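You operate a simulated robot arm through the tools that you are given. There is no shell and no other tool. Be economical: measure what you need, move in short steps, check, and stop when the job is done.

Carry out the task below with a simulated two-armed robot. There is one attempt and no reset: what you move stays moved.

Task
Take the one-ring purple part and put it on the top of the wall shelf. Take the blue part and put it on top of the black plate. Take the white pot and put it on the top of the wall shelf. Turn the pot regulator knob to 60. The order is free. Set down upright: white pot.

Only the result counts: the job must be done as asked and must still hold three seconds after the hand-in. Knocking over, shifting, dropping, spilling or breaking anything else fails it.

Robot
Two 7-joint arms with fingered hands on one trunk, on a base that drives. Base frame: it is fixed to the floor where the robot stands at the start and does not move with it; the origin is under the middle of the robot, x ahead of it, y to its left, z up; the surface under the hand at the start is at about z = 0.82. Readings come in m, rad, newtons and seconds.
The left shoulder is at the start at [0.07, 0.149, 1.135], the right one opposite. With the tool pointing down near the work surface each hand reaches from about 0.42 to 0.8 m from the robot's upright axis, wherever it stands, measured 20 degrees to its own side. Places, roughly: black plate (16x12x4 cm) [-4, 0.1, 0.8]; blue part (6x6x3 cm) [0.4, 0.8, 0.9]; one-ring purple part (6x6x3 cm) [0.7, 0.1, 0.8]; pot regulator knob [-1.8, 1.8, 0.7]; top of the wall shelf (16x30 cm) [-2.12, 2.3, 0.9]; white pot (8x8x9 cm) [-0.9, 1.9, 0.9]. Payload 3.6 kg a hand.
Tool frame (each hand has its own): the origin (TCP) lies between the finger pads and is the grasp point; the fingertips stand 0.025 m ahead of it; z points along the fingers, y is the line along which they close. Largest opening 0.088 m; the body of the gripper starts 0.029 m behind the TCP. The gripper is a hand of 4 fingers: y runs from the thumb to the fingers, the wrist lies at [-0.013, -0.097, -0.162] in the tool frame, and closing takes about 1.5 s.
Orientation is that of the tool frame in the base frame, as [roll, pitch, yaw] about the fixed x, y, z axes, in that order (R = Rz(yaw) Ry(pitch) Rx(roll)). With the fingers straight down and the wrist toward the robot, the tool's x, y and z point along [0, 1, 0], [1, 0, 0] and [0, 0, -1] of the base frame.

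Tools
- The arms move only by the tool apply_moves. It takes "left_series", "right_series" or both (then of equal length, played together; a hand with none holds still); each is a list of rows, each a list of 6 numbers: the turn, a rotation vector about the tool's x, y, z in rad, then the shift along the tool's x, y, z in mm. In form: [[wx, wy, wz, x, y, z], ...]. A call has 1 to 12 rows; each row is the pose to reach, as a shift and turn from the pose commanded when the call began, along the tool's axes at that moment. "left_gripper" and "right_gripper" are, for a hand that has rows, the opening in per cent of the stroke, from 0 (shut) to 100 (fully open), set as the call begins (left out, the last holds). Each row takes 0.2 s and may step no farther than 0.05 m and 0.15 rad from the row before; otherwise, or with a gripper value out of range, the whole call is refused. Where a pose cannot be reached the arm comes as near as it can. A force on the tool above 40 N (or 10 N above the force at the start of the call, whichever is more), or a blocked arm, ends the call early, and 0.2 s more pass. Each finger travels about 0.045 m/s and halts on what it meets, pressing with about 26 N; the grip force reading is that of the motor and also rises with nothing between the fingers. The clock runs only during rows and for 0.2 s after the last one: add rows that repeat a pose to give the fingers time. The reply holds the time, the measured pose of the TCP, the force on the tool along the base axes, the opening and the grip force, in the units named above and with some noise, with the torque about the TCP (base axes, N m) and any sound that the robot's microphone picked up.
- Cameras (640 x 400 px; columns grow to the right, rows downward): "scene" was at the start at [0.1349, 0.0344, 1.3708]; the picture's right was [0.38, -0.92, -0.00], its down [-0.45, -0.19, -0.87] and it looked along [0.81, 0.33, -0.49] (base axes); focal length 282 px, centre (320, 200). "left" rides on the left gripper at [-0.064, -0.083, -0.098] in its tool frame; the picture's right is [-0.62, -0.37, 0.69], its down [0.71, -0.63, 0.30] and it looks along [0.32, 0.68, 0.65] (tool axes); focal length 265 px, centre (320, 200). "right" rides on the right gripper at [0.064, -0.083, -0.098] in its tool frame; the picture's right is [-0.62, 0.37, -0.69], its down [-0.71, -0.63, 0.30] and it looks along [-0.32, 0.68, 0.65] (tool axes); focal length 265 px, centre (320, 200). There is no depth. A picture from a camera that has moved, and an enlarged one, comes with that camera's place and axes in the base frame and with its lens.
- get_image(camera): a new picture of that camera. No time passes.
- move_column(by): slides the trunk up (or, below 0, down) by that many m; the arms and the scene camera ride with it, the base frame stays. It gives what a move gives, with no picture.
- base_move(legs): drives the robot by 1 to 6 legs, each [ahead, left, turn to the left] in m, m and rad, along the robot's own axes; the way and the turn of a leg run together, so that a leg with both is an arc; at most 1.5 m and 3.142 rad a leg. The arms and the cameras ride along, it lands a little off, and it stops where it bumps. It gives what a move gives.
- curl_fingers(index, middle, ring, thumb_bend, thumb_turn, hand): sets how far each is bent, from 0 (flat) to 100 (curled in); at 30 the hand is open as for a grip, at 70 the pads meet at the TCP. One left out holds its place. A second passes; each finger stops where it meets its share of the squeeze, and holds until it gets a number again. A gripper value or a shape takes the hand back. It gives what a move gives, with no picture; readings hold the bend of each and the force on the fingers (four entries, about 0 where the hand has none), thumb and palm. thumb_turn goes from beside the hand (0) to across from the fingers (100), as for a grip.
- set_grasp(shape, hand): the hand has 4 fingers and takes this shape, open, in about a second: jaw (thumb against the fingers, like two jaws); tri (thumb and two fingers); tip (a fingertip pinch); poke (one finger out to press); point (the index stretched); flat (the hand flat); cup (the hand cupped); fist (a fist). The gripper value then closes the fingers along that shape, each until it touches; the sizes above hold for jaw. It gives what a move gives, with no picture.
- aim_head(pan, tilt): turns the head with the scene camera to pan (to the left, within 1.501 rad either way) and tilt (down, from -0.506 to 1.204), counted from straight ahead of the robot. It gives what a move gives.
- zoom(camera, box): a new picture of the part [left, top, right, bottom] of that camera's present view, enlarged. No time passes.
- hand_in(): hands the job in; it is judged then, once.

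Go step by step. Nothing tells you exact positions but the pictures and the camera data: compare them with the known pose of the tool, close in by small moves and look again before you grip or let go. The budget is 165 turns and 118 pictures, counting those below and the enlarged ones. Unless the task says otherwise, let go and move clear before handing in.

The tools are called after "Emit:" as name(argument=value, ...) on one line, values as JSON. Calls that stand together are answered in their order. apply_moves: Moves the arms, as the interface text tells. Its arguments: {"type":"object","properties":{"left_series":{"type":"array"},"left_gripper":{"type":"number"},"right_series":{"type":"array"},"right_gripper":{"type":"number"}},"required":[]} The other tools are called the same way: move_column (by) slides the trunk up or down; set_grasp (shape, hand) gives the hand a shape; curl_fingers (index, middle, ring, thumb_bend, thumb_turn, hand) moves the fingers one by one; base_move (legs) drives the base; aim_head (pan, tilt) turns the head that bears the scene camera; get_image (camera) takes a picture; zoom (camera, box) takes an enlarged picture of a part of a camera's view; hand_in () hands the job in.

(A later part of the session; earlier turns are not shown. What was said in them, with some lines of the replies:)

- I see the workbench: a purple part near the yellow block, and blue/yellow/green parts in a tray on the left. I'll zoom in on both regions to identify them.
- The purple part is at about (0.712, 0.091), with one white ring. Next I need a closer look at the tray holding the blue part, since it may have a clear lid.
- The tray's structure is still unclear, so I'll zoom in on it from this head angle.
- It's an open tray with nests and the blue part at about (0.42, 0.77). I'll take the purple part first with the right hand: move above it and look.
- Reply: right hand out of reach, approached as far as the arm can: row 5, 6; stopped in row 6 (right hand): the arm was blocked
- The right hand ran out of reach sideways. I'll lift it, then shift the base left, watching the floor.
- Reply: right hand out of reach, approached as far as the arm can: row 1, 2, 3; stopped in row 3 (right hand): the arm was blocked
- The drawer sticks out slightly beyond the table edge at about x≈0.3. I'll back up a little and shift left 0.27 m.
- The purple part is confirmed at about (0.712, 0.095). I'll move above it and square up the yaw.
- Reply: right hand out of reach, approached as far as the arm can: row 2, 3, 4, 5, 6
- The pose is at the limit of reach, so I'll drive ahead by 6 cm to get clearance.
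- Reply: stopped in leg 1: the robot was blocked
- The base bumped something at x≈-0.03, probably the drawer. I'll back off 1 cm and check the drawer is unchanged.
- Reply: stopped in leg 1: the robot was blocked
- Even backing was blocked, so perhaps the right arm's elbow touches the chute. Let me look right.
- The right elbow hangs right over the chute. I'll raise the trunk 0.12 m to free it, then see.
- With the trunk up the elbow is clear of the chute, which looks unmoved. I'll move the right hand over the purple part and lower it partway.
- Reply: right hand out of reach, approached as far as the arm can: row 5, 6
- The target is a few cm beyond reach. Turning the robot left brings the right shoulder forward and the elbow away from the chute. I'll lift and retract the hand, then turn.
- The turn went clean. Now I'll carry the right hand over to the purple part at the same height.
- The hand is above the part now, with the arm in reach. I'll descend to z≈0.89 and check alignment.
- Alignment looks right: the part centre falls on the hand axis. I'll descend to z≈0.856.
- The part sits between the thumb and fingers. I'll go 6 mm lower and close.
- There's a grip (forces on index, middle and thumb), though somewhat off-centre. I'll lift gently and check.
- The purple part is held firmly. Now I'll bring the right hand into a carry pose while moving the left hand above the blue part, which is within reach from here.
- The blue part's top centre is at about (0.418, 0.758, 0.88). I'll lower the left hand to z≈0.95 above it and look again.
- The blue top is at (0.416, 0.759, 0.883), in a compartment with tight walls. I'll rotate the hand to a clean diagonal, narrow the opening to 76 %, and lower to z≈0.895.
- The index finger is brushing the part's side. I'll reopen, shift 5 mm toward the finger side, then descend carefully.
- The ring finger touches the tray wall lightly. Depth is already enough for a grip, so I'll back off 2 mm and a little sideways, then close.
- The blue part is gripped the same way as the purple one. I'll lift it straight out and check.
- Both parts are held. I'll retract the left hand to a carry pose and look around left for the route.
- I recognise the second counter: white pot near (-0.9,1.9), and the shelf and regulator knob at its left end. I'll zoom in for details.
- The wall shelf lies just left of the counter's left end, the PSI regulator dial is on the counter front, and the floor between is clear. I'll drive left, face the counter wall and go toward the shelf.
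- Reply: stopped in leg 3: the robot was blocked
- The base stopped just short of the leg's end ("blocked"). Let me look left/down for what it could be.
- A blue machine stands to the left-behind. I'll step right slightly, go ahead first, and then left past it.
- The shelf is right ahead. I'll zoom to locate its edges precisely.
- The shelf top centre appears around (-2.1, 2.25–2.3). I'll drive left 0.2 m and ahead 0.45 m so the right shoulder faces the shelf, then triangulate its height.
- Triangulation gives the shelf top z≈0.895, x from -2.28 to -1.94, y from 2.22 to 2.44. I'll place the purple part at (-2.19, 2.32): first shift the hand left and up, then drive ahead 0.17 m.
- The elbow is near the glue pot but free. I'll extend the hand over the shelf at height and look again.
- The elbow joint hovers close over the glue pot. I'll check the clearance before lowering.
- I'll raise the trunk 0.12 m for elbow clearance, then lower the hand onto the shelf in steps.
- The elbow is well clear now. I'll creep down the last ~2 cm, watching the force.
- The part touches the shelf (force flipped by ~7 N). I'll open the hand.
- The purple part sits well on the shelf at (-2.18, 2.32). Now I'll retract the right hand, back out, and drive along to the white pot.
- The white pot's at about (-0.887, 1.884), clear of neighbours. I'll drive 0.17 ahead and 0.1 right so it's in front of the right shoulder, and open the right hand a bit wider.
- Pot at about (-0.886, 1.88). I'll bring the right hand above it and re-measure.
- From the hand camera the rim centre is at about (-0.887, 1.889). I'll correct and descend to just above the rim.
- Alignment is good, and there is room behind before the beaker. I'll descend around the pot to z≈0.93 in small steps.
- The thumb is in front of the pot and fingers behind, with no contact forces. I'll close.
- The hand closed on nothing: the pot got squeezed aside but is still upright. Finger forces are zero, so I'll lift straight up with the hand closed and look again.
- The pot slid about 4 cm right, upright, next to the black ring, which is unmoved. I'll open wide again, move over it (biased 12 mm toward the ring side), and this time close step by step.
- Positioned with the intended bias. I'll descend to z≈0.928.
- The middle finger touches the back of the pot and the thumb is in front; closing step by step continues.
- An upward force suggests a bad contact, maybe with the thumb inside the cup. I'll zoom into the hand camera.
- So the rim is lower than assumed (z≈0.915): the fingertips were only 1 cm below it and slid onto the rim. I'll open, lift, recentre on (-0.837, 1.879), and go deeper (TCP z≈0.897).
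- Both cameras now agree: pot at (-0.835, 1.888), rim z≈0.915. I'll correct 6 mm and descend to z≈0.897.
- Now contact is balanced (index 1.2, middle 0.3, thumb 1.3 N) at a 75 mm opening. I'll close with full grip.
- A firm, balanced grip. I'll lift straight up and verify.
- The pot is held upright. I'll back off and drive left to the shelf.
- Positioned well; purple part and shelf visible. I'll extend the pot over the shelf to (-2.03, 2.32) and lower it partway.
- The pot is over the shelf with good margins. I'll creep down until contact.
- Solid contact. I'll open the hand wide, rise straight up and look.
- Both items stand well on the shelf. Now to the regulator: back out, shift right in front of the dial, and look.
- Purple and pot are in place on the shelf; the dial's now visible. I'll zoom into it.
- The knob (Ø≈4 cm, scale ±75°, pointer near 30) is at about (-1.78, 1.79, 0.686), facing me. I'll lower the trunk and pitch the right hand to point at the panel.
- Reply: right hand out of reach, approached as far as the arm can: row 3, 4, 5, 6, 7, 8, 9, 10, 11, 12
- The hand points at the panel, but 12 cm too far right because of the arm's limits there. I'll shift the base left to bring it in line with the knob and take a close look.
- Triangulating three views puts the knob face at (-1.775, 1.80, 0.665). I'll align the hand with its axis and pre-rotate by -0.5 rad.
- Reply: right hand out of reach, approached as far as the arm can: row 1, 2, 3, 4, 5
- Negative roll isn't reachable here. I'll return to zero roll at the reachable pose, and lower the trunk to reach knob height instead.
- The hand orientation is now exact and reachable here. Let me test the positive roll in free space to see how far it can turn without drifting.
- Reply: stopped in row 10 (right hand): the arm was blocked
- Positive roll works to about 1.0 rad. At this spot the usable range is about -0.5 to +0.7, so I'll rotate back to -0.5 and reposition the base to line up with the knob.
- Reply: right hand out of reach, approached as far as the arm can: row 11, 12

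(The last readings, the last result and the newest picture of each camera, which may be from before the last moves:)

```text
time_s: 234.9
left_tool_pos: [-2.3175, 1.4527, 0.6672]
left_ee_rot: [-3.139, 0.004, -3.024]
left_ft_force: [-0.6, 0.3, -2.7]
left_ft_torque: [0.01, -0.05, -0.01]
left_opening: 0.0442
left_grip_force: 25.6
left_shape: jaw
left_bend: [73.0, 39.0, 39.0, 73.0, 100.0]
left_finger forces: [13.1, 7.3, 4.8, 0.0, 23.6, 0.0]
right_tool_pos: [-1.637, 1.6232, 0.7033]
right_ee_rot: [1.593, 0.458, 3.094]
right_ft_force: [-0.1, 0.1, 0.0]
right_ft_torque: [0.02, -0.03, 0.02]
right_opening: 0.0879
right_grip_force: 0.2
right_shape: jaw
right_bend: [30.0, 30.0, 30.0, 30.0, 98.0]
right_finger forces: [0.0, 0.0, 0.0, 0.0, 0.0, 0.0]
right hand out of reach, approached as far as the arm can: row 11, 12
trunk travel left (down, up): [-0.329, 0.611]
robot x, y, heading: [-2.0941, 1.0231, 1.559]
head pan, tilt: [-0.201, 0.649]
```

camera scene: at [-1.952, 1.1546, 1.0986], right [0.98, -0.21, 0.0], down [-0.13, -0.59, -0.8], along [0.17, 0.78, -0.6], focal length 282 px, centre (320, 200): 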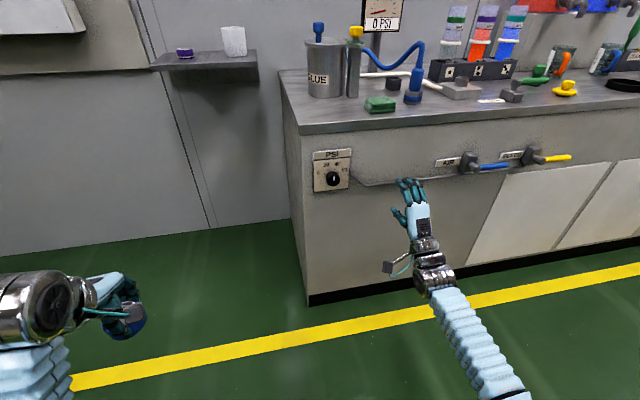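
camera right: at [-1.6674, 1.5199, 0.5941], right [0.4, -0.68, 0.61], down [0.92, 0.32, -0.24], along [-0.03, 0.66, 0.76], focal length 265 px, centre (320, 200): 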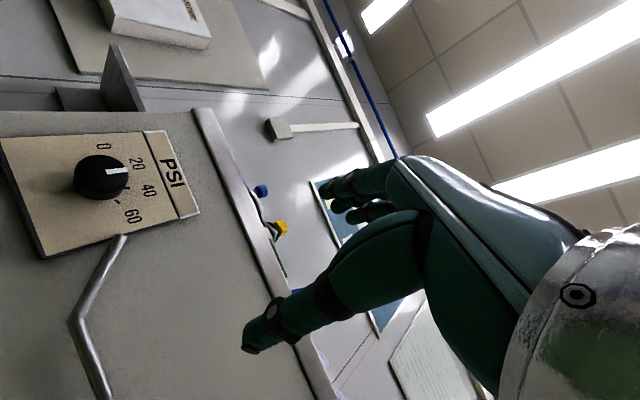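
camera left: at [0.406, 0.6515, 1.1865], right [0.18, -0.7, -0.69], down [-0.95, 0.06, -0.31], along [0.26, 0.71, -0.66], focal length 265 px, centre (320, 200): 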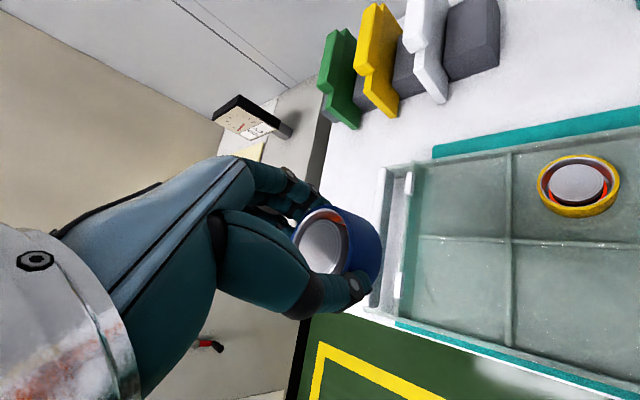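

Now at roll -0.46. I'll shift the base left 0.138 and ahead 0.09, lower the trunk 38 mm, and check the alignment.

Emit:
base_move(legs=[[0, 0.138, 0.01], [0.09, 0, 0]])

Emit:
move_column(by=-0.038)

Emit:
get_image(camera="right")

Emit:
get_image(camera="scene")

```text
time_s: 238.7
left_tool_pos: [-2.4616, 1.5396, 0.6668]
left_ee_rot: [-3.14, 0.001, -3.012]
left_ft_force: [0.7, 0.3, -3.1]
left_ft_torque: [0.03, -0.03, -0.01]
left_opening: 0.0444
left_grip_force: 26.1
left_shape: jaw
left_bend: [73.0, 39.0, 39.0, 73.0, 100.0]
left_finger forces: [13.0, 7.2, 4.8, 0.0, 23.6, 0.1]
right_tool_pos: [-1.784, 1.7205, 0.7036]
right_ee_rot: [1.594, 0.456, 3.108]
right_ft_force: [-0.1, -0.3, 0.2]
right_ft_torque: [-0.01, 0.02, 0.02]
right_opening: 0.0881
right_grip_force: 0.1
right_shape: jaw
right_bend: [30.0, 30.0, 30.0, 30.0, 98.0]
right_finger forces: [0.0, 0.0, 0.0, 0.0, 0.0, 0.0]
trunk travel left (down, up): [-0.329, 0.611]
robot x, y, heading: [-2.2339, 1.117, 1.577]
head pan, tilt: [-0.201, 0.649]
```

```text
time_s: 239.5
left_tool_pos: [-2.4628, 1.5394, 0.6296]
left_ee_rot: [-3.139, 0.002, -3.011]
left_ft_force: [0.1, 0.5, -3.7]
left_ft_torque: [-0.05, -0.04, 0.0]
left_opening: 0.0444
left_grip_force: 26.4
left_shape: jaw
left_bend: [73.0, 39.0, 39.0, 73.0, 100.0]
left_finger forces: [13.4, 7.2, 4.8, 0.1, 23.8, 0.1]
right_tool_pos: [-1.7832, 1.7198, 0.6655]
right_ee_rot: [1.592, 0.456, 3.102]
right_ft_force: [0.2, 0.7, -0.3]
right_ft_torque: [0.0, 0.01, 0.01]
right_opening: 0.0881
right_grip_force: 0.0
right_shape: jaw
right_bend: [30.0, 30.0, 30.0, 30.0, 98.0]
right_finger forces: [0.1, 0.1, 0.0, 0.0, 0.1, 0.0]
trunk travel left (down, up): [-0.291, 0.649]
robot x, y, heading: [-2.2313, 1.1122, 1.575]
head pan, tilt: [-0.201, 0.649]
```

```text
20 pictures are left
camera right: at [-1.8093, 1.6202, 0.5657], right [0.36, -0.7, 0.62], down [0.93, 0.26, -0.26], along [0.02, 0.67, 0.74], focal length 265 px, centre (320, 200)
```

right: 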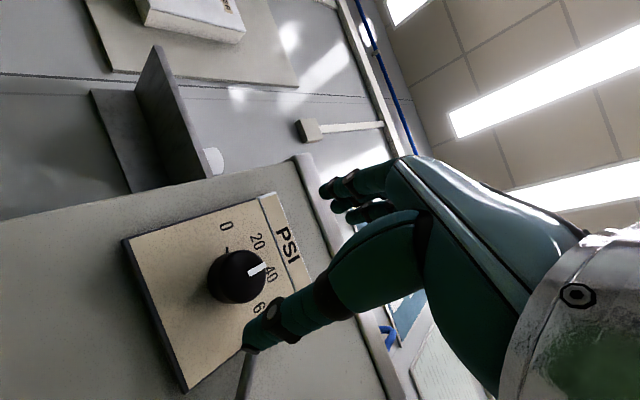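

```text
19 pictures are left
camera scene: at [-2.2161, 1.2501, 1.0246], right [0.98, -0.19, 0.0], down [-0.12, -0.59, -0.8], along [0.16, 0.78, -0.6], focal length 282 px, centre (320, 200)
```

scene: 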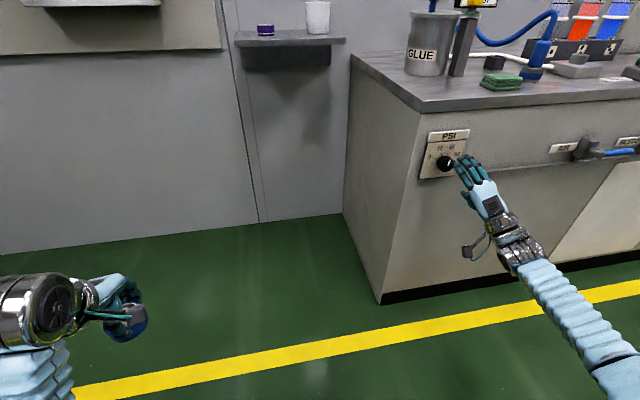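

The hand camera shows the knob about 9 mm toward the thumb side. I'll correct that and advance 40 mm.

Emit:
apply_moves(right_series=[[0, 0, 0, 2, -9, 0], [0, 0, 0, 2, -9, 15], [0, 0, 0, 2, -9, 30], [0, 0, 0, 2, -9, 40], [0, 0, 0, 2, -9, 40]])

Emit:
get_image(camera="right")

Emit:
zoom(camera="scene", box=[400, 110, 520, 210])

```text
time_s: 240.7
left_tool_pos: [-2.4616, 1.5401, 0.6296]
left_ee_rot: [-3.137, 0.003, -3.01]
left_ft_force: [0.1, -0.3, -3.8]
left_ft_torque: [-0.05, -0.02, -0.03]
left_opening: 0.0445
left_grip_force: 26.5
left_shape: jaw
left_bend: [73.0, 39.0, 39.0, 73.0, 100.0]
left_finger forces: [13.3, 7.3, 4.8, 0.0, 23.8, 0.1]
right_tool_pos: [-1.7808, 1.7614, 0.6576]
right_ee_rot: [1.594, 0.458, 3.109]
right_ft_force: [0.2, -0.6, 0.8]
right_ft_torque: [0.03, 0.0, -0.01]
right_opening: 0.0878
right_grip_force: 0.1
right_shape: jaw
right_bend: [30.0, 30.0, 30.0, 30.0, 98.0]
right_finger forces: [0.0, 0.0, 0.0, 0.0, 0.0, 0.1]
trunk travel left (down, up): [-0.291, 0.649]
robot x, y, heading: [-2.2331, 1.1156, 1.573]
head pan, tilt: [-0.201, 0.649]
```

```text
18 pictures are left
camera right: at [-1.8062, 1.6606, 0.5568], right [0.36, -0.7, 0.62], down [0.93, 0.26, -0.26], along [0.02, 0.67, 0.74], focal length 265 px, centre (320, 200)
```

right: 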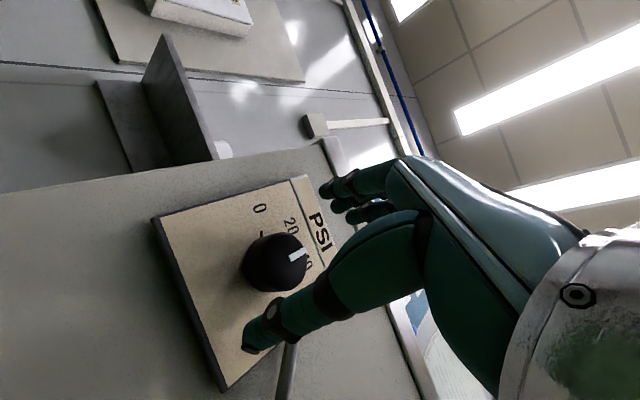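

```text
4.00 times, centred on (460, 160) of scene
camera zoom: at [-2.216, 1.2503, 1.0246], right [0.98, -0.19, 0.0], down [-0.12, -0.59, -0.8], along [0.15, 0.78, -0.6], focal length 1127 px, centre (-240, 360)
```

zoom: 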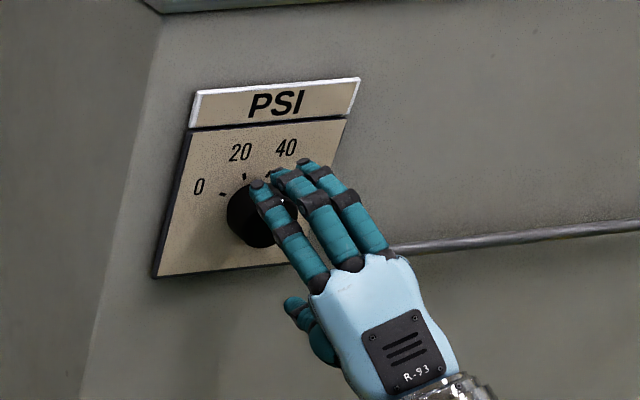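

The knob is now centred on the hand axis. I'll advance 28 mm around it.

Emit:
apply_moves(right_series=[[0, 0, 0, 0, -1, 10], [0, 0, 0, 0, -1, 20], [0, 0, 0, 0, -1, 28], [0, 0, 0, 0, -1, 28]])

Emit:
get_image(camera="right")

```text
time_s: 241.7
left_tool_pos: [-2.4615, 1.5398, 0.628]
left_ee_rot: [-3.138, 0.003, -3.01]
left_ft_force: [-1.0, -1.2, -4.3]
left_ft_torque: [0.01, -0.01, -0.05]
left_opening: 0.0444
left_grip_force: 26.1
left_shape: jaw
left_bend: [73.0, 39.0, 39.0, 73.0, 100.0]
left_finger forces: [13.2, 7.2, 4.8, 0.0, 23.6, 0.0]
right_tool_pos: [-1.7776, 1.7893, 0.6553]
right_ee_rot: [1.593, 0.459, 3.106]
right_ft_force: [-0.2, -0.8, -0.4]
right_ft_torque: [0.03, -0.02, 0.01]
right_opening: 0.0881
right_grip_force: 0.0
right_shape: jaw
right_bend: [30.0, 30.0, 30.0, 30.0, 98.0]
right_finger forces: [0.1, 0.0, 0.0, 0.0, 0.0, 0.0]
trunk travel left (down, up): [-0.291, 0.649]
robot x, y, heading: [-2.2312, 1.1152, 1.58]
head pan, tilt: [-0.201, 0.649]
```

```text
16 pictures are left
camera right: at [-1.8028, 1.6888, 0.5548], right [0.36, -0.7, 0.62], down [0.93, 0.26, -0.26], along [0.02, 0.67, 0.74], focal length 265 px, centre (320, 200)
```

right: 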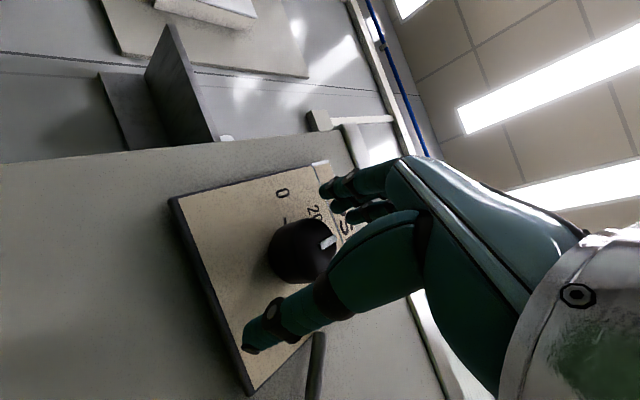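

The knob face is right at the grasp point. I'll close on the knob.

Emit:
apply_moves(right_series=[[0, 0, 0, 0, 0, 0], [0, 0, 0, 0, 0, 0], [0, 0, 0, 0, 0, 0], [0, 0, 0, 0, 0, 0], [0, 0, 0, 0, 0, 0], [0, 0, 0, 0, 0, 0], [0, 0, 0, 0, 0, 0]], right_gripper=0)

```text
time_s: 243.3
left_tool_pos: [-2.4618, 1.541, 0.6289]
left_ee_rot: [-3.138, 0.002, -3.01]
left_ft_force: [-0.3, -0.4, -3.6]
left_ft_torque: [-0.03, -0.03, 0.0]
left_opening: 0.0444
left_grip_force: 26.3
left_shape: jaw
left_bend: [73.0, 39.0, 39.0, 73.0, 100.0]
left_finger forces: [13.2, 7.4, 4.8, 0.0, 23.7, 0.1]
right_tool_pos: [-1.7791, 1.7881, 0.6548]
right_ee_rot: [1.595, 0.456, 3.109]
right_ft_force: [-1.1, 1.5, -1.1]
right_ft_torque: [-0.01, -0.02, 0.06]
right_opening: 0.0306
right_grip_force: 25.7
right_shape: jaw
right_bend: [74.0, 47.0, 52.0, 75.0, 100.0]
right_finger forces: [12.4, 7.5, 2.1, 0.0, 22.3, 0.1]
trunk travel left (down, up): [-0.291, 0.649]
robot x, y, heading: [-2.237, 1.1207, 1.576]
head pan, tilt: [-0.201, 0.649]
```

Gripped (opening 31 mm, forces on the fingers and thumb). I'll turn clockwise by 0.6 rad first and check.

Emit:
apply_moves(right_series=[[0, 0, 0.1, 0, 0, 0], [0, 0, 0.2, 0, 0, 0], [0, 0, 0.3, 0, 0, 0], [0, 0, 0.4, 0, 0, 0], [0, 0, 0.5, 0, 0, 0], [0, 0, 0.6, 0, 0, 0], [0, 0, 0.6, 0, 0, 0]])

Emit:
get_image(camera="right")

```text
time_s: 244.9
left_tool_pos: [-2.4632, 1.5399, 0.6276]
left_ee_rot: [-3.137, 0.004, -3.01]
left_ft_force: [0.5, 0.6, -2.6]
left_ft_torque: [0.02, -0.05, 0.02]
left_opening: 0.0447
left_grip_force: 25.7
left_shape: jaw
left_bend: [73.0, 39.0, 39.0, 73.0, 100.0]
left_finger forces: [13.2, 7.3, 4.8, 0.0, 23.7, 0.1]
right_tool_pos: [-1.7789, 1.7877, 0.6554]
right_ee_rot: [1.591, -0.144, 3.094]
right_ft_force: [-5.5, 9.9, 6.3]
right_ft_torque: [0.06, -0.07, 0.13]
right_opening: 0.0302
right_grip_force: 26.1
right_shape: jaw
right_bend: [74.0, 46.0, 53.0, 75.0, 100.0]
right_finger forces: [16.3, 8.7, 1.4, 0.1, 21.1, 0.0]
trunk travel left (down, up): [-0.291, 0.649]
robot x, y, heading: [-2.2324, 1.114, 1.574]
head pan, tilt: [-0.201, 0.649]
```

```text
15 pictures are left
camera right: at [-1.859, 1.6912, 0.5852], right [0.63, -0.72, 0.29], down [0.63, 0.26, -0.73], along [0.45, 0.65, 0.62], focal length 265 px, centre (320, 200)
```

right: 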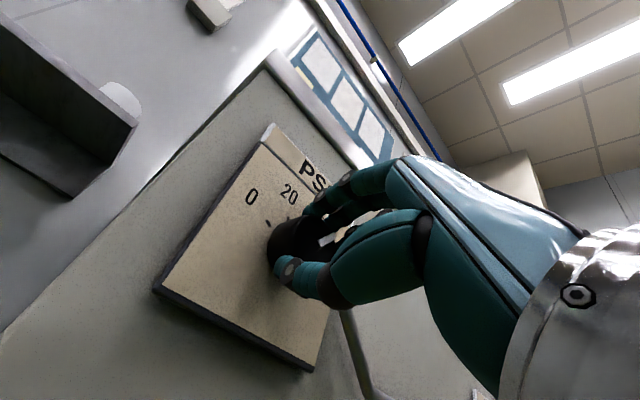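

The knob turned with the hand. I'll continue another 0.55 rad, then release and read the pointer.

Emit:
apply_moves(right_series=[[0, 0, 0.1, 0, 0, 0], [0, 0, 0.2, 0, 0, 0], [0, 0, 0.3, 0, 0, 0], [0, 0, 0.4, 0, 0, 0], [0, 0, 0.5, 0, 0, 0], [0, 0, 0.55, 0, 0, 0], [0, 0, 0.55, 0, 0, 0]])

```text
time_s: 246.5
left_tool_pos: [-2.4633, 1.5404, 0.628]
left_ee_rot: [-3.138, 0.006, -3.011]
left_ft_force: [1.0, 0.3, -3.2]
left_ft_torque: [0.0, -0.03, -0.01]
left_opening: 0.0445
left_grip_force: 26.1
left_shape: jaw
left_bend: [73.0, 39.0, 39.0, 73.0, 100.0]
left_finger forces: [13.2, 7.2, 4.8, 0.1, 23.7, 0.0]
right_tool_pos: [-1.7797, 1.7873, 0.6552]
right_ee_rot: [1.594, -0.691, 3.086]
right_ft_force: [-10.7, 11.5, 11.2]
right_ft_torque: [0.11, -0.33, 0.22]
right_opening: 0.0303
right_grip_force: 26.6
right_shape: jaw
right_bend: [74.0, 46.0, 53.0, 76.0, 99.0]
right_finger forces: [17.6, 8.0, 0.5, 0.1, 22.7, 0.1]
trunk travel left (down, up): [-0.291, 0.649]
robot x, y, heading: [-2.2349, 1.1194, 1.575]
head pan, tilt: [-0.201, 0.649]
```

Rotated 1.15 rad in total. I'll release, back off 60 mm and read the dial.

Emit:
apply_moves(right_series=[[0, 0, 0, 0, 0, 0], [0, 0, 0, 0, 0, 0], [0, 0, 0, 0, 0, 0], [0, 0, 0, 0, 0, 0], [0, 0, 0, 0, 0, 0], [0, 0, 0, 0, 0, 0], [0, 0, 0, 0, 0, 0], [0, 0, 0, 0, 0, -20], [0, 0, 0, 0, 0, -40], [0, 0, 0, 0, 0, -65]], right_gripper=100)

Emit:
zoom(camera="right", box=[120, 120, 360, 400])

Emit:
zoom(camera="scene", box=[410, 120, 490, 190])

```text
time_s: 248.7
left_tool_pos: [-2.4615, 1.5405, 0.6297]
left_ee_rot: [-3.138, 0.001, -3.012]
left_ft_force: [-0.4, 1.1, -3.3]
left_ft_torque: [-0.04, -0.06, 0.01]
left_opening: 0.0443
left_grip_force: 26.0
left_shape: jaw
left_bend: [73.0, 39.0, 39.0, 73.0, 100.0]
left_finger forces: [13.1, 7.4, 4.9, 0.0, 23.7, 0.0]
right_tool_pos: [-1.7801, 1.7229, 0.6553]
right_ee_rot: [1.597, -0.693, 3.08]
right_ft_force: [0.2, -0.4, -0.6]
right_ft_torque: [-0.01, 0.02, -0.02]
right_opening: 0.0875
right_grip_force: 0.0
right_shape: jaw
right_bend: [30.0, 30.0, 30.0, 30.0, 98.0]
right_finger forces: [0.0, 0.1, 0.0, 0.0, 0.0, 0.0]
trunk travel left (down, up): [-0.291, 0.649]
robot x, y, heading: [-2.2349, 1.1142, 1.581]
head pan, tilt: [-0.201, 0.649]
```

```text
1.43 times, centred on (240, 260) of right
camera zoom: at [-1.8865, 1.6277, 0.635], right [0.68, -0.73, -0.1], down [0.16, 0.28, -0.95], along [0.72, 0.63, 0.31], focal length 379 px, centre (434, 114)
```

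zoom: 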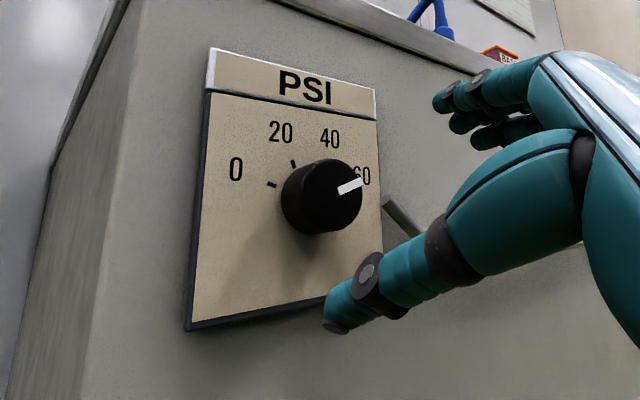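

```text
5.71 times, centred on (450, 155) of scene
camera zoom: at [-2.216, 1.2501, 1.0246], right [0.98, -0.19, 0.0], down [-0.12, -0.59, -0.8], along [0.15, 0.78, -0.6], focal length 1610 px, centre (-423, 457)
```

zoom: 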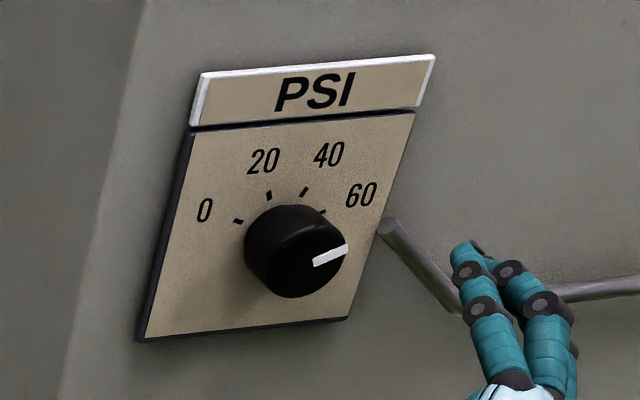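

The pointer appears right at or just short of 60. One tighter zoom to measure its direction against the tick marks.

Emit:
zoom(camera="scene", box=[432, 138, 480, 174])

```text
11.11 times, centred on (456, 156) of scene
camera zoom: at [-2.216, 1.2501, 1.0246], right [0.98, -0.19, 0.0], down [-0.12, -0.59, -0.8], along [0.15, 0.78, -0.6], focal length 3131 px, centre (-1191, 689)
```

zoom: 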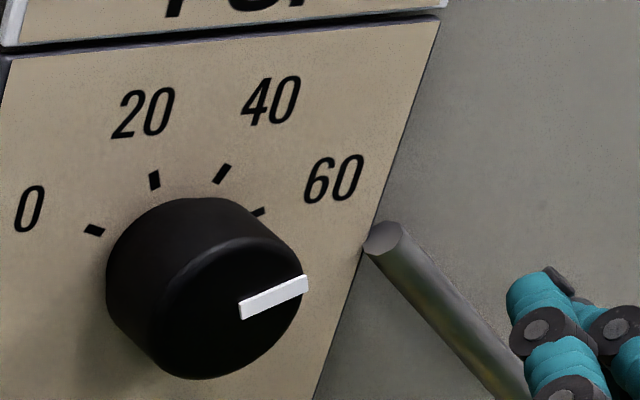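

The pointer matches the 60 tick within about 2–3°, so the knob is set. Now I'll back away and fold the right arm before going to the black plate.

Emit:
base_move(legs=[[-0.25, 0, 0]])

Emit:
apply_moves(right_series=[[0, 0, -0.14, 0, 0, 0], [0, 0, -0.28, 0, 0, 0], [0, 0, -0.42, 0, 0, 0], [0, 0, -0.56, 0, 0, 0], [0, 0, -0.69, 0, 0, 0], [0, 0, -0.69, 0, 0, 0]])

Emit:
apply_moves(right_series=[[0.14, 0, 0, 5, 8, -5], [0.28, 0, 0, 10, 16, -10], [0.42, 0, 0, 20, 24, -20], [0.56, 0, 0, 30, 32, -30], [0.7, 0, 0, 45, 40, -45], [0.84, 0, 0, 60, 48, -60], [0.98, 0, 0, 75, 56, -75], [1.12, 0, 0, 90, 64, -90], [1.26, 0, 0, 110, 72, -105], [1.4, 0, 0, 130, 80, -120], [1.54, 0, 0, 145, 85, -135], [1.571, 0, 0, 160, 90, -150]])

```text
time_s: 252.5
left_tool_pos: [-2.4582, 1.2927, 0.6295]
left_ee_rot: [-3.139, 0.001, -3.019]
left_ft_force: [0.0, 0.1, -3.4]
left_ft_torque: [-0.03, -0.02, -0.01]
left_opening: 0.0442
left_grip_force: 26.1
left_shape: jaw
left_bend: [74.0, 39.0, 39.0, 73.0, 100.0]
left_finger forces: [12.2, 7.4, 5.4, 0.1, 23.1, 0.0]
right_tool_pos: [-1.7745, 1.4682, 0.6546]
right_ee_rot: [1.597, -0.692, 3.071]
right_ft_force: [-0.3, -0.4, 0.2]
right_ft_torque: [-0.01, 0.02, 0.0]
right_opening: 0.0876
right_grip_force: 0.1
right_shape: jaw
right_bend: [30.0, 30.0, 30.0, 30.0, 98.0]
right_finger forces: [0.0, 0.0, 0.0, 0.1, 0.0, 0.0]
trunk travel left (down, up): [-0.291, 0.649]
robot x, y, heading: [-2.2319, 0.8619, 1.569]
head pan, tilt: [-0.201, 0.649]
```

```text
time_s: 253.9
left_tool_pos: [-2.4584, 1.2931, 0.6294]
left_ee_rot: [-3.139, 0.001, -3.019]
left_ft_force: [0.2, -0.3, -3.7]
left_ft_torque: [0.01, -0.01, 0.0]
left_opening: 0.0442
left_grip_force: 26.0
left_shape: jaw
left_bend: [74.0, 39.0, 39.0, 73.0, 100.0]
left_finger forces: [12.4, 7.5, 5.3, 0.1, 23.3, 0.0]
right_tool_pos: [-1.7753, 1.4699, 0.6548]
right_ee_rot: [1.59, 0.0, 3.089]
right_ft_force: [-0.6, 0.6, 0.2]
right_ft_torque: [0.0, 0.02, -0.02]
right_opening: 0.0876
right_grip_force: 0.0
right_shape: jaw
right_bend: [30.0, 30.0, 30.0, 30.0, 98.0]
right_finger forces: [0.0, 0.0, 0.0, 0.0, 0.0, 0.1]
trunk travel left (down, up): [-0.291, 0.649]
robot x, y, heading: [-2.2315, 0.86, 1.567]
head pan, tilt: [-0.201, 0.649]
```

```text
time_s: 256.5
left_tool_pos: [-2.4593, 1.2928, 0.6301]
left_ee_rot: [-3.136, 0.005, -3.019]
left_ft_force: [-0.1, 0.2, -3.0]
left_ft_torque: [0.01, -0.03, -0.04]
left_opening: 0.0441
left_grip_force: 26.4
left_shape: jaw
left_bend: [74.0, 39.0, 39.0, 73.0, 100.0]
left_finger forces: [12.3, 7.4, 5.3, 0.0, 23.1, 0.0]
right_tool_pos: [-1.9407, 1.328, 0.7495]
right_ee_rot: [-3.12, -0.001, 3.085]
right_ft_force: [-0.7, 0.4, 0.0]
right_ft_torque: [-0.02, 0.0, -0.01]
right_opening: 0.0877
right_grip_force: 0.0
right_shape: jaw
right_bend: [30.0, 30.0, 30.0, 30.0, 98.0]
right_finger forces: [0.0, 0.1, 0.0, 0.0, 0.0, 0.0]
trunk travel left (down, up): [-0.291, 0.649]
robot x, y, heading: [-2.2341, 0.8624, 1.565]
head pan, tilt: [-0.201, 0.649]
```

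The arm is folded. I'll raise the trunk, turn left to face the far counter, advance and look for the plate.

Emit:
move_column(by=0.48)

Emit:
base_move(legs=[[0.15, 0, 0], [0, 0, 1.575], [0.75, 0, 0]])

Emit:
aim_head(pan=0.6, tilt=0.45)

Emit:
get_image(camera="scene")

```text
refused: 0.48 is not a number from -0.4 to 0.4
```

```text
time_s: 278.5
left_tool_pos: [-3.4284, 0.8138, 0.6287]
left_ee_rot: [-3.139, 0.001, -1.465]
left_ft_force: [-0.5, 0.1, -4.6]
left_ft_torque: [0.05, -0.03, 0.01]
left_opening: 0.0426
left_grip_force: 25.8
left_shape: jaw
left_bend: [74.0, 39.0, 39.0, 73.0, 99.0]
left_finger forces: [12.4, 8.4, 6.2, 0.0, 19.6, 0.0]
right_tool_pos: [-3.4553, 1.3317, 0.7472]
right_ee_rot: [-3.12, -0.002, -1.641]
right_ft_force: [0.3, -0.2, -0.3]
right_ft_torque: [-0.02, -0.03, 0.01]
right_opening: 0.0878
right_grip_force: 0.0
right_shape: jaw
right_bend: [30.0, 30.0, 30.0, 30.0, 98.0]
right_finger forces: [0.0, 0.0, 0.0, 0.0, 0.1, 0.0]
trunk travel left (down, up): [-0.291, 0.649]
robot x, y, heading: [-3.0007, 1.0323, 3.124]
head pan, tilt: [-0.201, 0.649]
```

```text
time_s: 279.6
left_tool_pos: [-3.4277, 0.8154, 0.6297]
left_ee_rot: [-3.137, 0.001, -1.464]
left_ft_force: [0.2, -0.8, -3.3]
left_ft_torque: [0.02, -0.01, 0.0]
left_opening: 0.0426
left_grip_force: 25.8
left_shape: jaw
left_bend: [74.0, 38.0, 38.0, 73.0, 99.0]
left_finger forces: [12.4, 8.3, 6.1, 0.0, 19.6, 0.1]
right_tool_pos: [-3.4546, 1.3315, 0.7482]
right_ee_rot: [-3.123, -0.002, -1.641]
right_ft_force: [-0.3, -0.1, 0.2]
right_ft_torque: [-0.02, -0.01, 0.0]
right_opening: 0.0877
right_grip_force: 0.1
right_shape: jaw
right_bend: [30.0, 30.0, 30.0, 30.0, 98.0]
right_finger forces: [0.0, 0.0, 0.1, 0.0, 0.0, 0.0]
trunk travel left (down, up): [-0.291, 0.649]
robot x, y, heading: [-2.995, 1.0284, 3.125]
head pan, tilt: [0.6, 0.45]
```

```text
11 pictures are left
camera scene: at [-3.122, 0.9832, 1.0424], right [-0.55, 0.84, 0.0], down [0.36, 0.24, -0.9], along [-0.75, -0.49, -0.44], focal length 282 px, centre (320, 200)
```

scene: 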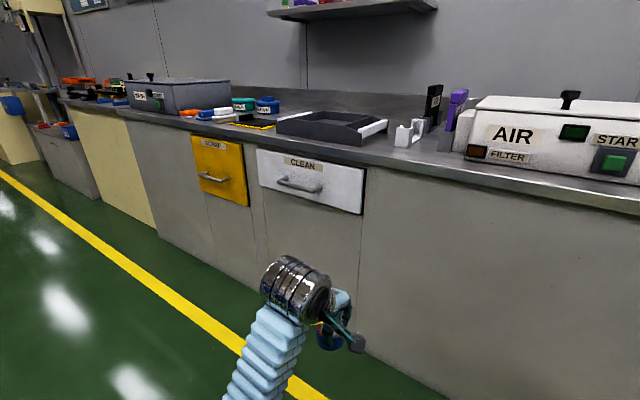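

The trunk command was out of range, so I'll raise by 0.4, then advance 0.2 and sidestep left toward the plate (near the yellow drawer).

Emit:
move_column(by=0.4)

Emit:
base_move(legs=[[0.2, 0, 0.015], [0, 0.7, 0]])

Emit:
aim_head(pan=0.25, tilt=0.65)

Emit:
get_image(camera="scene")

```text
time_s: 283.5
left_tool_pos: [-3.4282, 0.8146, 1.029]
left_ee_rot: [-3.139, 0.002, -1.466]
left_ft_force: [-0.5, -0.4, -2.8]
left_ft_torque: [0.06, -0.01, 0.03]
left_opening: 0.0425
left_grip_force: 26.0
left_shape: jaw
left_bend: [74.0, 38.0, 38.0, 73.0, 99.0]
left_finger forces: [12.3, 8.3, 6.1, 0.0, 19.6, 0.1]
right_tool_pos: [-3.4548, 1.3316, 1.1478]
right_ee_rot: [-3.123, -0.003, -1.639]
right_ft_force: [0.3, -0.1, -0.1]
right_ft_torque: [0.02, -0.01, 0.01]
right_opening: 0.0878
right_grip_force: 0.1
right_shape: jaw
right_bend: [30.0, 30.0, 30.0, 30.0, 98.0]
right_finger forces: [0.1, 0.1, 0.0, 0.0, 0.1, 0.1]
trunk travel left (down, up): [-0.691, 0.249]
robot x, y, heading: [-2.9958, 1.0351, 3.123]
head pan, tilt: [0.6, 0.45]
```

```text
time_s: 295.6
left_tool_pos: [-3.6382, 0.1173, 1.0289]
left_ee_rot: [-3.138, 0.003, -1.474]
left_ft_force: [-1.3, -0.2, -3.6]
left_ft_torque: [0.0, 0.0, 0.0]
left_opening: 0.0426
left_grip_force: 26.0
left_shape: jaw
left_bend: [74.0, 39.0, 38.0, 74.0, 99.0]
left_finger forces: [12.1, 8.2, 6.0, 0.1, 19.5, 0.0]
right_tool_pos: [-3.6608, 0.6347, 1.1476]
right_ee_rot: [-3.122, -0.002, -1.653]
right_ft_force: [0.0, -0.7, -0.5]
right_ft_torque: [0.0, 0.01, 0.02]
right_opening: 0.0875
right_grip_force: 0.1
right_shape: jaw
right_bend: [30.0, 30.0, 30.0, 30.0, 98.0]
right_finger forces: [0.0, 0.0, 0.1, 0.1, 0.1, 0.0]
trunk travel left (down, up): [-0.691, 0.249]
robot x, y, heading: [-3.208, 0.3308, 3.112]
head pan, tilt: [0.6, 0.45]
```

```text
time_s: 296.4
left_tool_pos: [-3.6388, 0.1175, 1.0284]
left_ee_rot: [-3.139, 0.001, -1.475]
left_ft_force: [-0.7, -0.3, -3.4]
left_ft_torque: [0.04, -0.03, -0.02]
left_opening: 0.042
left_grip_force: 26.0
left_shape: jaw
left_bend: [74.0, 39.0, 38.0, 74.0, 99.0]
left_finger forces: [12.2, 8.3, 6.1, 0.0, 19.4, 0.0]
right_tool_pos: [-3.661, 0.6366, 1.1475]
right_ee_rot: [-3.123, -0.003, -1.65]
right_ft_force: [0.0, 0.1, -0.5]
right_ft_torque: [-0.02, -0.05, 0.0]
right_opening: 0.0877
right_grip_force: 0.1
right_shape: jaw
right_bend: [30.0, 30.0, 30.0, 30.0, 98.0]
right_finger forces: [0.1, 0.0, 0.0, 0.0, 0.1, 0.0]
trunk travel left (down, up): [-0.691, 0.249]
robot x, y, heading: [-3.205, 0.3302, 3.117]
head pan, tilt: [0.25, 0.649]
```

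```text
10 pictures are left
camera scene: at [-3.339, 0.3138, 1.4246], right [-0.22, 0.98, 0.0], down [0.59, 0.13, -0.8], along [-0.78, -0.17, -0.6], focal length 282 px, centre (320, 200)
```

scene: 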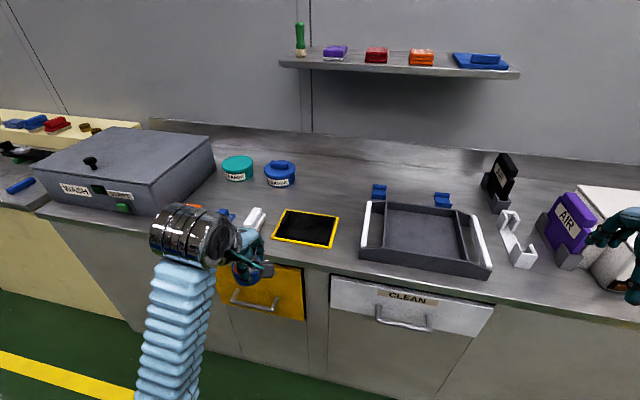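

The black plate (yellow-bordered) is at about (-3.94, 0.135). I'll drive 7 cm ahead and move the blue part above it.

Emit:
base_move(legs=[[0.07, 0, 0]])

Emit:
apply_moves(left_series=[[0, 0, 0, -8, 40, 0], [0, 0, 0, -15, 80, 0], [0, 0, 0, -22, 120, 0], [0, 0, 0, -30, 160, 10], [0, 0, 0, -38, 200, 30], [0, 0, 0, -41, 223, 60], [0, 0, 0, -41, 223, 75], [0, 0, 0, -41, 223, 75]])

Emit:
get_image(camera="left")

Emit:
get_image(camera="scene")

```text
time_s: 297.9
left_tool_pos: [-3.7065, 0.12, 1.0288]
left_ee_rot: [-3.14, 0.004, -1.473]
left_ft_force: [-0.6, 0.4, -2.7]
left_ft_torque: [0.05, 0.02, -0.01]
left_opening: 0.0419
left_grip_force: 26.4
left_shape: jaw
left_bend: [74.0, 39.0, 38.0, 74.0, 99.0]
left_finger forces: [12.2, 8.3, 6.1, 0.0, 19.4, 0.0]
right_tool_pos: [-3.7273, 0.6367, 1.1487]
right_ee_rot: [-3.124, -0.001, -1.65]
right_ft_force: [0.4, 0.2, -0.2]
right_ft_torque: [0.01, 0.02, 0.01]
right_opening: 0.0877
right_grip_force: 0.0
right_shape: jaw
right_bend: [30.0, 30.0, 30.0, 30.0, 98.0]
right_finger forces: [0.0, 0.0, 0.1, 0.1, 0.0, 0.1]
trunk travel left (down, up): [-0.691, 0.249]
robot x, y, heading: [-3.2795, 0.335, 3.106]
head pan, tilt: [0.25, 0.649]
```

```text
time_s: 299.8
left_tool_pos: [-3.9319, 0.1379, 0.9542]
left_ee_rot: [-3.137, 0.001, -1.475]
left_ft_force: [-0.6, 0.4, -4.0]
left_ft_torque: [0.04, 0.0, -0.02]
left_opening: 0.0417
left_grip_force: 25.9
left_shape: jaw
left_bend: [74.0, 38.0, 38.0, 74.0, 99.0]
left_finger forces: [11.9, 8.4, 5.9, 0.0, 19.3, 0.1]
right_tool_pos: [-3.7293, 0.6368, 1.1491]
right_ee_rot: [-3.121, -0.004, -1.652]
right_ft_force: [-0.3, -0.3, -0.1]
right_ft_torque: [0.02, -0.03, -0.01]
right_opening: 0.088
right_grip_force: 0.1
right_shape: jaw
right_bend: [30.0, 30.0, 30.0, 30.0, 98.0]
right_finger forces: [0.1, 0.0, 0.0, 0.0, 0.1, 0.0]
trunk travel left (down, up): [-0.691, 0.249]
robot x, y, heading: [-3.2771, 0.3324, 3.109]
head pan, tilt: [0.25, 0.649]
```

```text
9 pictures are left
camera left: at [-3.8564, 0.2101, 1.0525], right [0.31, 0.65, -0.69], down [0.7, -0.65, -0.3], along [-0.65, -0.39, -0.66], focal length 265 px, centre (320, 200)
```

left: 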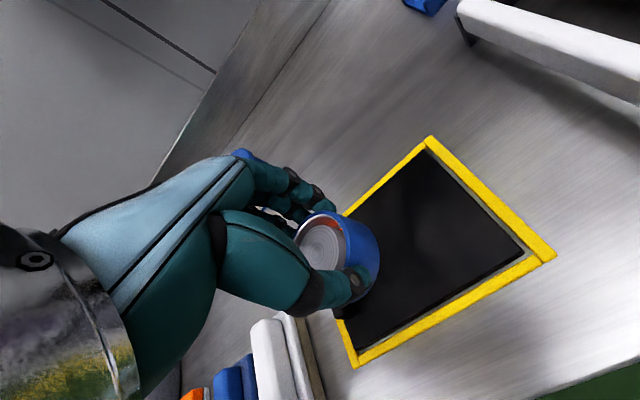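

```text
8 pictures are left
camera scene: at [-3.4111, 0.3161, 1.4246], right [-0.22, 0.98, 0.0], down [0.59, 0.13, -0.8], along [-0.78, -0.17, -0.6], focal length 282 px, centre (320, 200)
```

scene: 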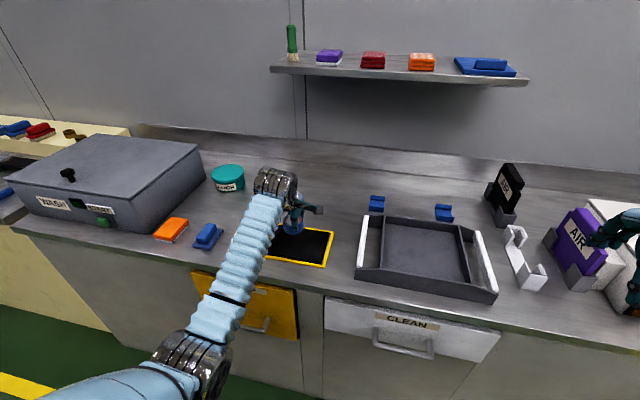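

The plate spans x≈-4.02…-3.89, y≈0.05…0.216. I'll shift 18 mm toward its centre and lower most of the way, then creep to contact.

Emit:
apply_moves(left_series=[[0, 0, 0, 0, 9, 10], [0, 0, 0, 0, 18, 20], [0, 0, 0, 0, 18, 35], [0, 0, 0, 0, 18, 45], [0, 0, 0, 0, 18, 50], [0, 0, 0, 0, 18, 50]])

Emit:
apply_moves(left_series=[[0, 0, 0, 0, 0, 4], [0, 0, 0, 0, 0, 7], [0, 0, 0, 0, 0, 10], [0, 0, 0, 0, 0, 13], [0, 0, 0, 0, 0, 15]])

```text
time_s: 301.1
left_tool_pos: [-3.9511, 0.1373, 0.9026]
left_ee_rot: [-3.136, 0.003, -1.475]
left_ft_force: [-0.7, 0.0, -3.3]
left_ft_torque: [0.03, 0.01, -0.02]
left_opening: 0.0417
left_grip_force: 25.6
left_shape: jaw
left_bend: [74.0, 38.0, 38.0, 74.0, 99.0]
left_finger forces: [11.9, 8.3, 5.9, 0.1, 19.2, 0.1]
right_tool_pos: [-3.7298, 0.6383, 1.1479]
right_ee_rot: [-3.123, -0.004, -1.652]
right_ft_force: [-0.3, 0.5, -0.3]
right_ft_torque: [0.01, 0.05, 0.02]
right_opening: 0.0877
right_grip_force: 0.1
right_shape: jaw
right_bend: [30.0, 30.0, 30.0, 30.0, 98.0]
right_finger forces: [0.1, 0.0, 0.1, 0.1, 0.0, 0.0]
trunk travel left (down, up): [-0.691, 0.249]
robot x, y, heading: [-3.2739, 0.3342, 3.11]
head pan, tilt: [0.25, 0.649]
```

```text
time_s: 302.4
left_tool_pos: [-3.9523, 0.1385, 0.889]
left_ee_rot: [-3.139, 0.001, -1.475]
left_ft_force: [-0.4, 0.7, -2.8]
left_ft_torque: [0.04, 0.03, 0.0]
left_opening: 0.0413
left_grip_force: 25.9
left_shape: jaw
left_bend: [74.0, 38.0, 38.0, 74.0, 99.0]
left_finger forces: [11.8, 8.1, 6.0, 0.0, 19.2, 0.1]
right_tool_pos: [-3.7312, 0.638, 1.1498]
right_ee_rot: [-3.121, -0.003, -1.65]
right_ft_force: [-0.1, -0.6, 0.5]
right_ft_torque: [0.0, -0.03, 0.03]
right_opening: 0.0877
right_grip_force: 0.0
right_shape: jaw
right_bend: [30.0, 30.0, 30.0, 30.0, 98.0]
right_finger forces: [0.0, 0.0, 0.0, 0.0, 0.0, 0.0]
trunk travel left (down, up): [-0.691, 0.249]
robot x, y, heading: [-3.28, 0.334, 3.115]
head pan, tilt: [0.25, 0.649]
```

No contact yet at TCP z≈0.889; I'll take a look and keep creeping down.

Emit:
apply_moves(left_series=[[0, 0, 0, 0, 0, 4], [0, 0, 0, 0, 0, 7], [0, 0, 0, 0, 0, 10], [0, 0, 0, 0, 0, 12]])

Emit:
get_image(camera="left")

```text
time_s: 303.4
left_tool_pos: [-3.9521, 0.1382, 0.8755]
left_ee_rot: [-3.136, 0.001, -1.475]
left_ft_force: [-0.1, 0.1, -3.8]
left_ft_torque: [0.05, -0.05, 0.0]
left_opening: 0.0415
left_grip_force: 25.9
left_shape: jaw
left_bend: [74.0, 38.0, 38.0, 74.0, 99.0]
left_finger forces: [11.7, 8.2, 6.0, 0.1, 19.1, 0.1]
right_tool_pos: [-3.731, 0.6373, 1.1482]
right_ee_rot: [-3.123, -0.003, -1.651]
right_ft_force: [0.2, -0.5, -0.3]
right_ft_torque: [-0.01, -0.02, 0.0]
right_opening: 0.0878
right_grip_force: 0.0
right_shape: jaw
right_bend: [30.0, 30.0, 30.0, 30.0, 98.0]
right_finger forces: [0.0, 0.0, 0.1, 0.1, 0.1, 0.0]
trunk travel left (down, up): [-0.691, 0.249]
robot x, y, heading: [-3.2742, 0.3351, 3.116]
head pan, tilt: [0.25, 0.649]
```

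```text
7 pictures are left
camera left: at [-3.8751, 0.2099, 0.9754], right [0.31, 0.65, -0.69], down [0.7, -0.65, -0.3], along [-0.65, -0.39, -0.66], focal length 265 px, centre (320, 200)
```

left: 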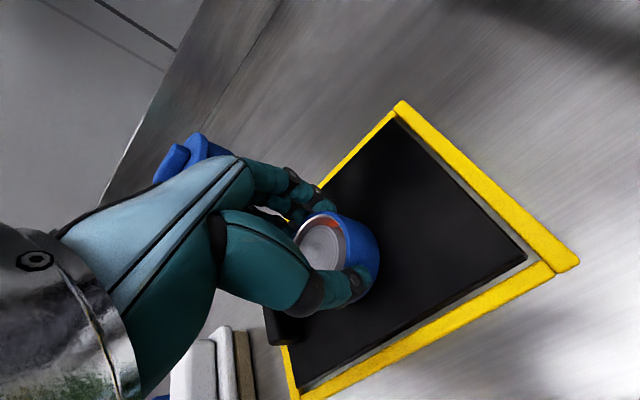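

Well centred over the plate, not yet touching. Continue creeping down.

Emit:
apply_moves(left_series=[[0, 0, 0, 0, 0, 4], [0, 0, 0, 0, 0, 7], [0, 0, 0, 0, 0, 9], [0, 0, 0, 0, 0, 11]])

```text
time_s: 304.4
left_tool_pos: [-3.9498, 0.1382, 0.8706]
left_ee_rot: [3.137, 0.004, -1.475]
left_ft_force: [-0.5, -0.6, 12.6]
left_ft_torque: [-0.14, 0.19, 0.02]
left_opening: 0.0418
left_grip_force: 25.9
left_shape: jaw
left_bend: [74.0, 38.0, 37.0, 74.0, 100.0]
left_finger forces: [12.5, 8.7, 6.2, 0.0, 20.4, 0.1]
right_tool_pos: [-3.7268, 0.6385, 1.1488]
right_ee_rot: [-3.123, -0.002, -1.649]
right_ft_force: [-0.7, -0.7, -0.1]
right_ft_torque: [0.0, -0.01, 0.02]
right_opening: 0.0879
right_grip_force: 0.1
right_shape: jaw
right_bend: [30.0, 30.0, 30.0, 30.0, 98.0]
right_finger forces: [0.0, 0.0, 0.0, 0.1, 0.0, 0.0]
trunk travel left (down, up): [-0.691, 0.249]
robot x, y, heading: [-3.2779, 0.3332, 3.107]
head pan, tilt: [0.25, 0.649]
```

Contact (~16 N). I'll ease up 4 mm, open, and rise straight up.

Emit:
apply_moves(left_series=[[0, 0, 0, 0, 0, -2], [0, 0, 0, 0, 0, -2], [0, 0, 0, 0, 0, -2]])

Emit:
apply_moves(left_series=[[0, 0, 0, 0, 0, 0], [0, 0, 0, 0, 0, 0], [0, 0, 0, 0, 0, 0], [0, 0, 0, 0, 0, 0], [0, 0, 0, 0, 0, 0], [0, 0, 0, 0, 0, 0], [0, 0, 0, 0, 0, 0], [0, 0, 0, 0, 0, -15], [0, 0, 0, 0, 0, -50], [0, 0, 0, 0, 0, -95], [0, 0, 0, 0, 0, -140]], left_gripper=100)

Emit:
get_image(camera="left")

```text
time_s: 305.1
left_tool_pos: [-3.95, 0.1392, 0.8698]
left_ee_rot: [3.14, 0.003, -1.474]
left_ft_force: [-3.4, -0.3, 13.1]
left_ft_torque: [-0.13, 0.34, -0.01]
left_opening: 0.0422
left_grip_force: 26.0
left_shape: jaw
left_bend: [74.0, 38.0, 37.0, 75.0, 100.0]
left_finger forces: [13.9, 9.2, 6.3, 0.0, 19.3, 0.0]
right_tool_pos: [-3.7273, 0.6398, 1.148]
right_ee_rot: [-3.124, -0.004, -1.653]
right_ft_force: [0.2, 0.8, -1.3]
right_ft_torque: [0.01, 0.01, 0.02]
right_opening: 0.0879
right_grip_force: 0.0
right_shape: jaw
right_bend: [30.0, 30.0, 30.0, 30.0, 98.0]
right_finger forces: [0.1, 0.1, 0.1, 0.0, 0.0, 0.0]
trunk travel left (down, up): [-0.691, 0.249]
robot x, y, heading: [-3.2778, 0.3326, 3.112]
head pan, tilt: [0.25, 0.649]
```

```text
time_s: 307.6
left_tool_pos: [-3.9517, 0.1362, 1.0067]
left_ee_rot: [-3.139, 0.0, -1.474]
left_ft_force: [0.7, 0.1, 0.9]
left_ft_torque: [-0.01, -0.02, -0.01]
left_opening: 0.0878
left_grip_force: 0.1
left_shape: jaw
left_bend: [30.0, 30.0, 30.0, 30.0, 98.0]
left_finger forces: [0.1, 0.1, 0.0, 0.1, 0.1, 0.1]
right_tool_pos: [-3.7289, 0.638, 1.1479]
right_ee_rot: [-3.122, -0.005, -1.651]
right_ft_force: [-0.2, 0.8, 0.7]
right_ft_torque: [0.01, 0.03, -0.02]
right_opening: 0.0876
right_grip_force: 0.1
right_shape: jaw
right_bend: [30.0, 30.0, 30.0, 30.0, 98.0]
right_finger forces: [0.0, 0.0, 0.0, 0.0, 0.0, 0.1]
trunk travel left (down, up): [-0.691, 0.249]
robot x, y, heading: [-3.2761, 0.3341, 3.116]
head pan, tilt: [0.25, 0.649]
```

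```text
6 pictures are left
camera left: at [-3.8764, 0.2085, 1.1067], right [0.31, 0.65, -0.69], down [0.7, -0.65, -0.3], along [-0.65, -0.39, -0.66], focal length 265 px, centre (320, 200)
```

left: 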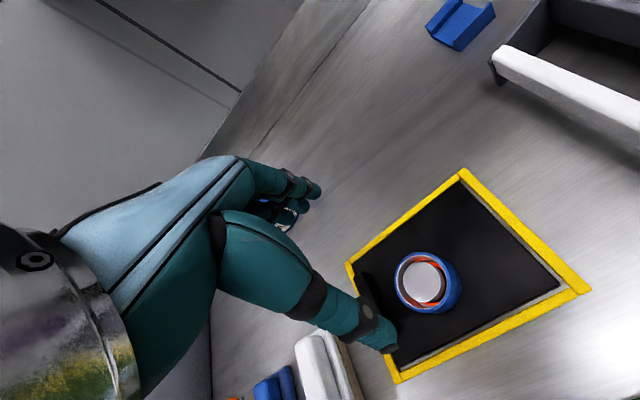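

The blue part rests flat in the middle of the black plate. I'll retract the left arm and back off a little before handing in.

Emit:
apply_moves(left_series=[[0, 0, 0, 0, -30, -20], [0, 0, 0, 0, -70, -40], [0, 0, 0, 0, -115, -50], [0, 0, 0, 0, -160, -50], [0, 0, 0, 0, -205, -50], [0, 0, 0, 0, -230, -50]])

Emit:
base_move(legs=[[-0.12, 0, 0]])

Emit:
get_image(camera="scene")

```text
time_s: 309.1
left_tool_pos: [-3.7276, 0.1239, 1.0618]
left_ee_rot: [3.112, -0.115, -1.43]
left_ft_force: [-1.2, -0.7, 0.5]
left_ft_torque: [-0.03, 0.0, 0.0]
left_opening: 0.0877
left_grip_force: 0.1
left_shape: jaw
left_bend: [30.0, 30.0, 30.0, 30.0, 98.0]
left_finger forces: [0.0, 0.1, 0.0, 0.0, 0.0, 0.0]
right_tool_pos: [-3.7306, 0.6358, 1.1488]
right_ee_rot: [-3.123, -0.002, -1.652]
right_ft_force: [0.5, -0.1, 0.2]
right_ft_torque: [0.06, 0.0, 0.0]
right_opening: 0.0877
right_grip_force: 0.0
right_shape: jaw
right_bend: [30.0, 30.0, 30.0, 30.0, 98.0]
right_finger forces: [0.0, 0.0, 0.0, 0.0, 0.1, 0.1]
trunk travel left (down, up): [-0.691, 0.249]
robot x, y, heading: [-3.2766, 0.3309, 3.112]
head pan, tilt: [0.25, 0.649]
stopped in row 6 (left hand): the arm was blocked; the commanded pose is now the measured one
```

```text
time_s: 311.3
left_tool_pos: [-3.612, 0.1257, 1.0626]
left_ee_rot: [3.113, -0.123, -1.431]
left_ft_force: [0.4, -0.3, -0.6]
left_ft_torque: [0.01, -0.01, 0.01]
left_opening: 0.0877
left_grip_force: 0.1
left_shape: jaw
left_bend: [30.0, 30.0, 30.0, 30.0, 98.0]
left_finger forces: [0.0, 0.0, 0.0, 0.0, 0.0, 0.1]
right_tool_pos: [-3.6149, 0.6365, 1.146]
right_ee_rot: [-3.121, -0.005, -1.652]
right_ft_force: [-0.4, 0.2, 0.7]
right_ft_torque: [-0.02, -0.03, 0.01]
right_opening: 0.0879
right_grip_force: 0.1
right_shape: jaw
right_bend: [30.0, 30.0, 30.0, 30.0, 98.0]
right_finger forces: [0.0, 0.0, 0.0, 0.1, 0.0, 0.1]
trunk travel left (down, up): [-0.691, 0.249]
robot x, y, heading: [-3.156, 0.33, 3.113]
head pan, tilt: [0.25, 0.649]
```

```text
5 pictures are left
camera scene: at [-3.2939, 0.3149, 1.4244], right [-0.22, 0.98, 0.0], down [0.59, 0.13, -0.8], along [-0.78, -0.17, -0.61], focal length 282 px, centre (320, 200)
```

scene: 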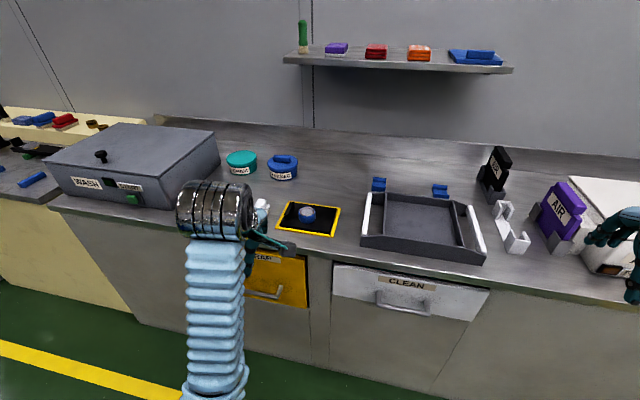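

The blue part sits on the plate, the purple part and the pot are on the wall shelf, and the knob is at 60. Both hands are clear, so I'm handing in.

Emit:
hand_in()

```text
The job is handed in.
```

All four parts of the job are done and handed in; I don't have the judge's result yet.

- **Purple part:** the one-ring part is on top of the wall shelf.
- **White pot:** it stands upright on the same shelf. My first grip missed and slid it about 4 cm along the counter, but it stayed upright and the black ring next to it looked unmoved in the picture taken right after.
- **Blue part:** it lies flat in the middle of the black plate.
- **Knob:** the pointer reads at 60, within about 2–3 degrees of the tick, or roughly one unit on the scale.

While positioning, the robot was blocked a few times near the first table's chute and drawer and near the blue machine. In the pictures I took near the table, nothing there looked moved. I did not check the blue machine again after stopping against it.
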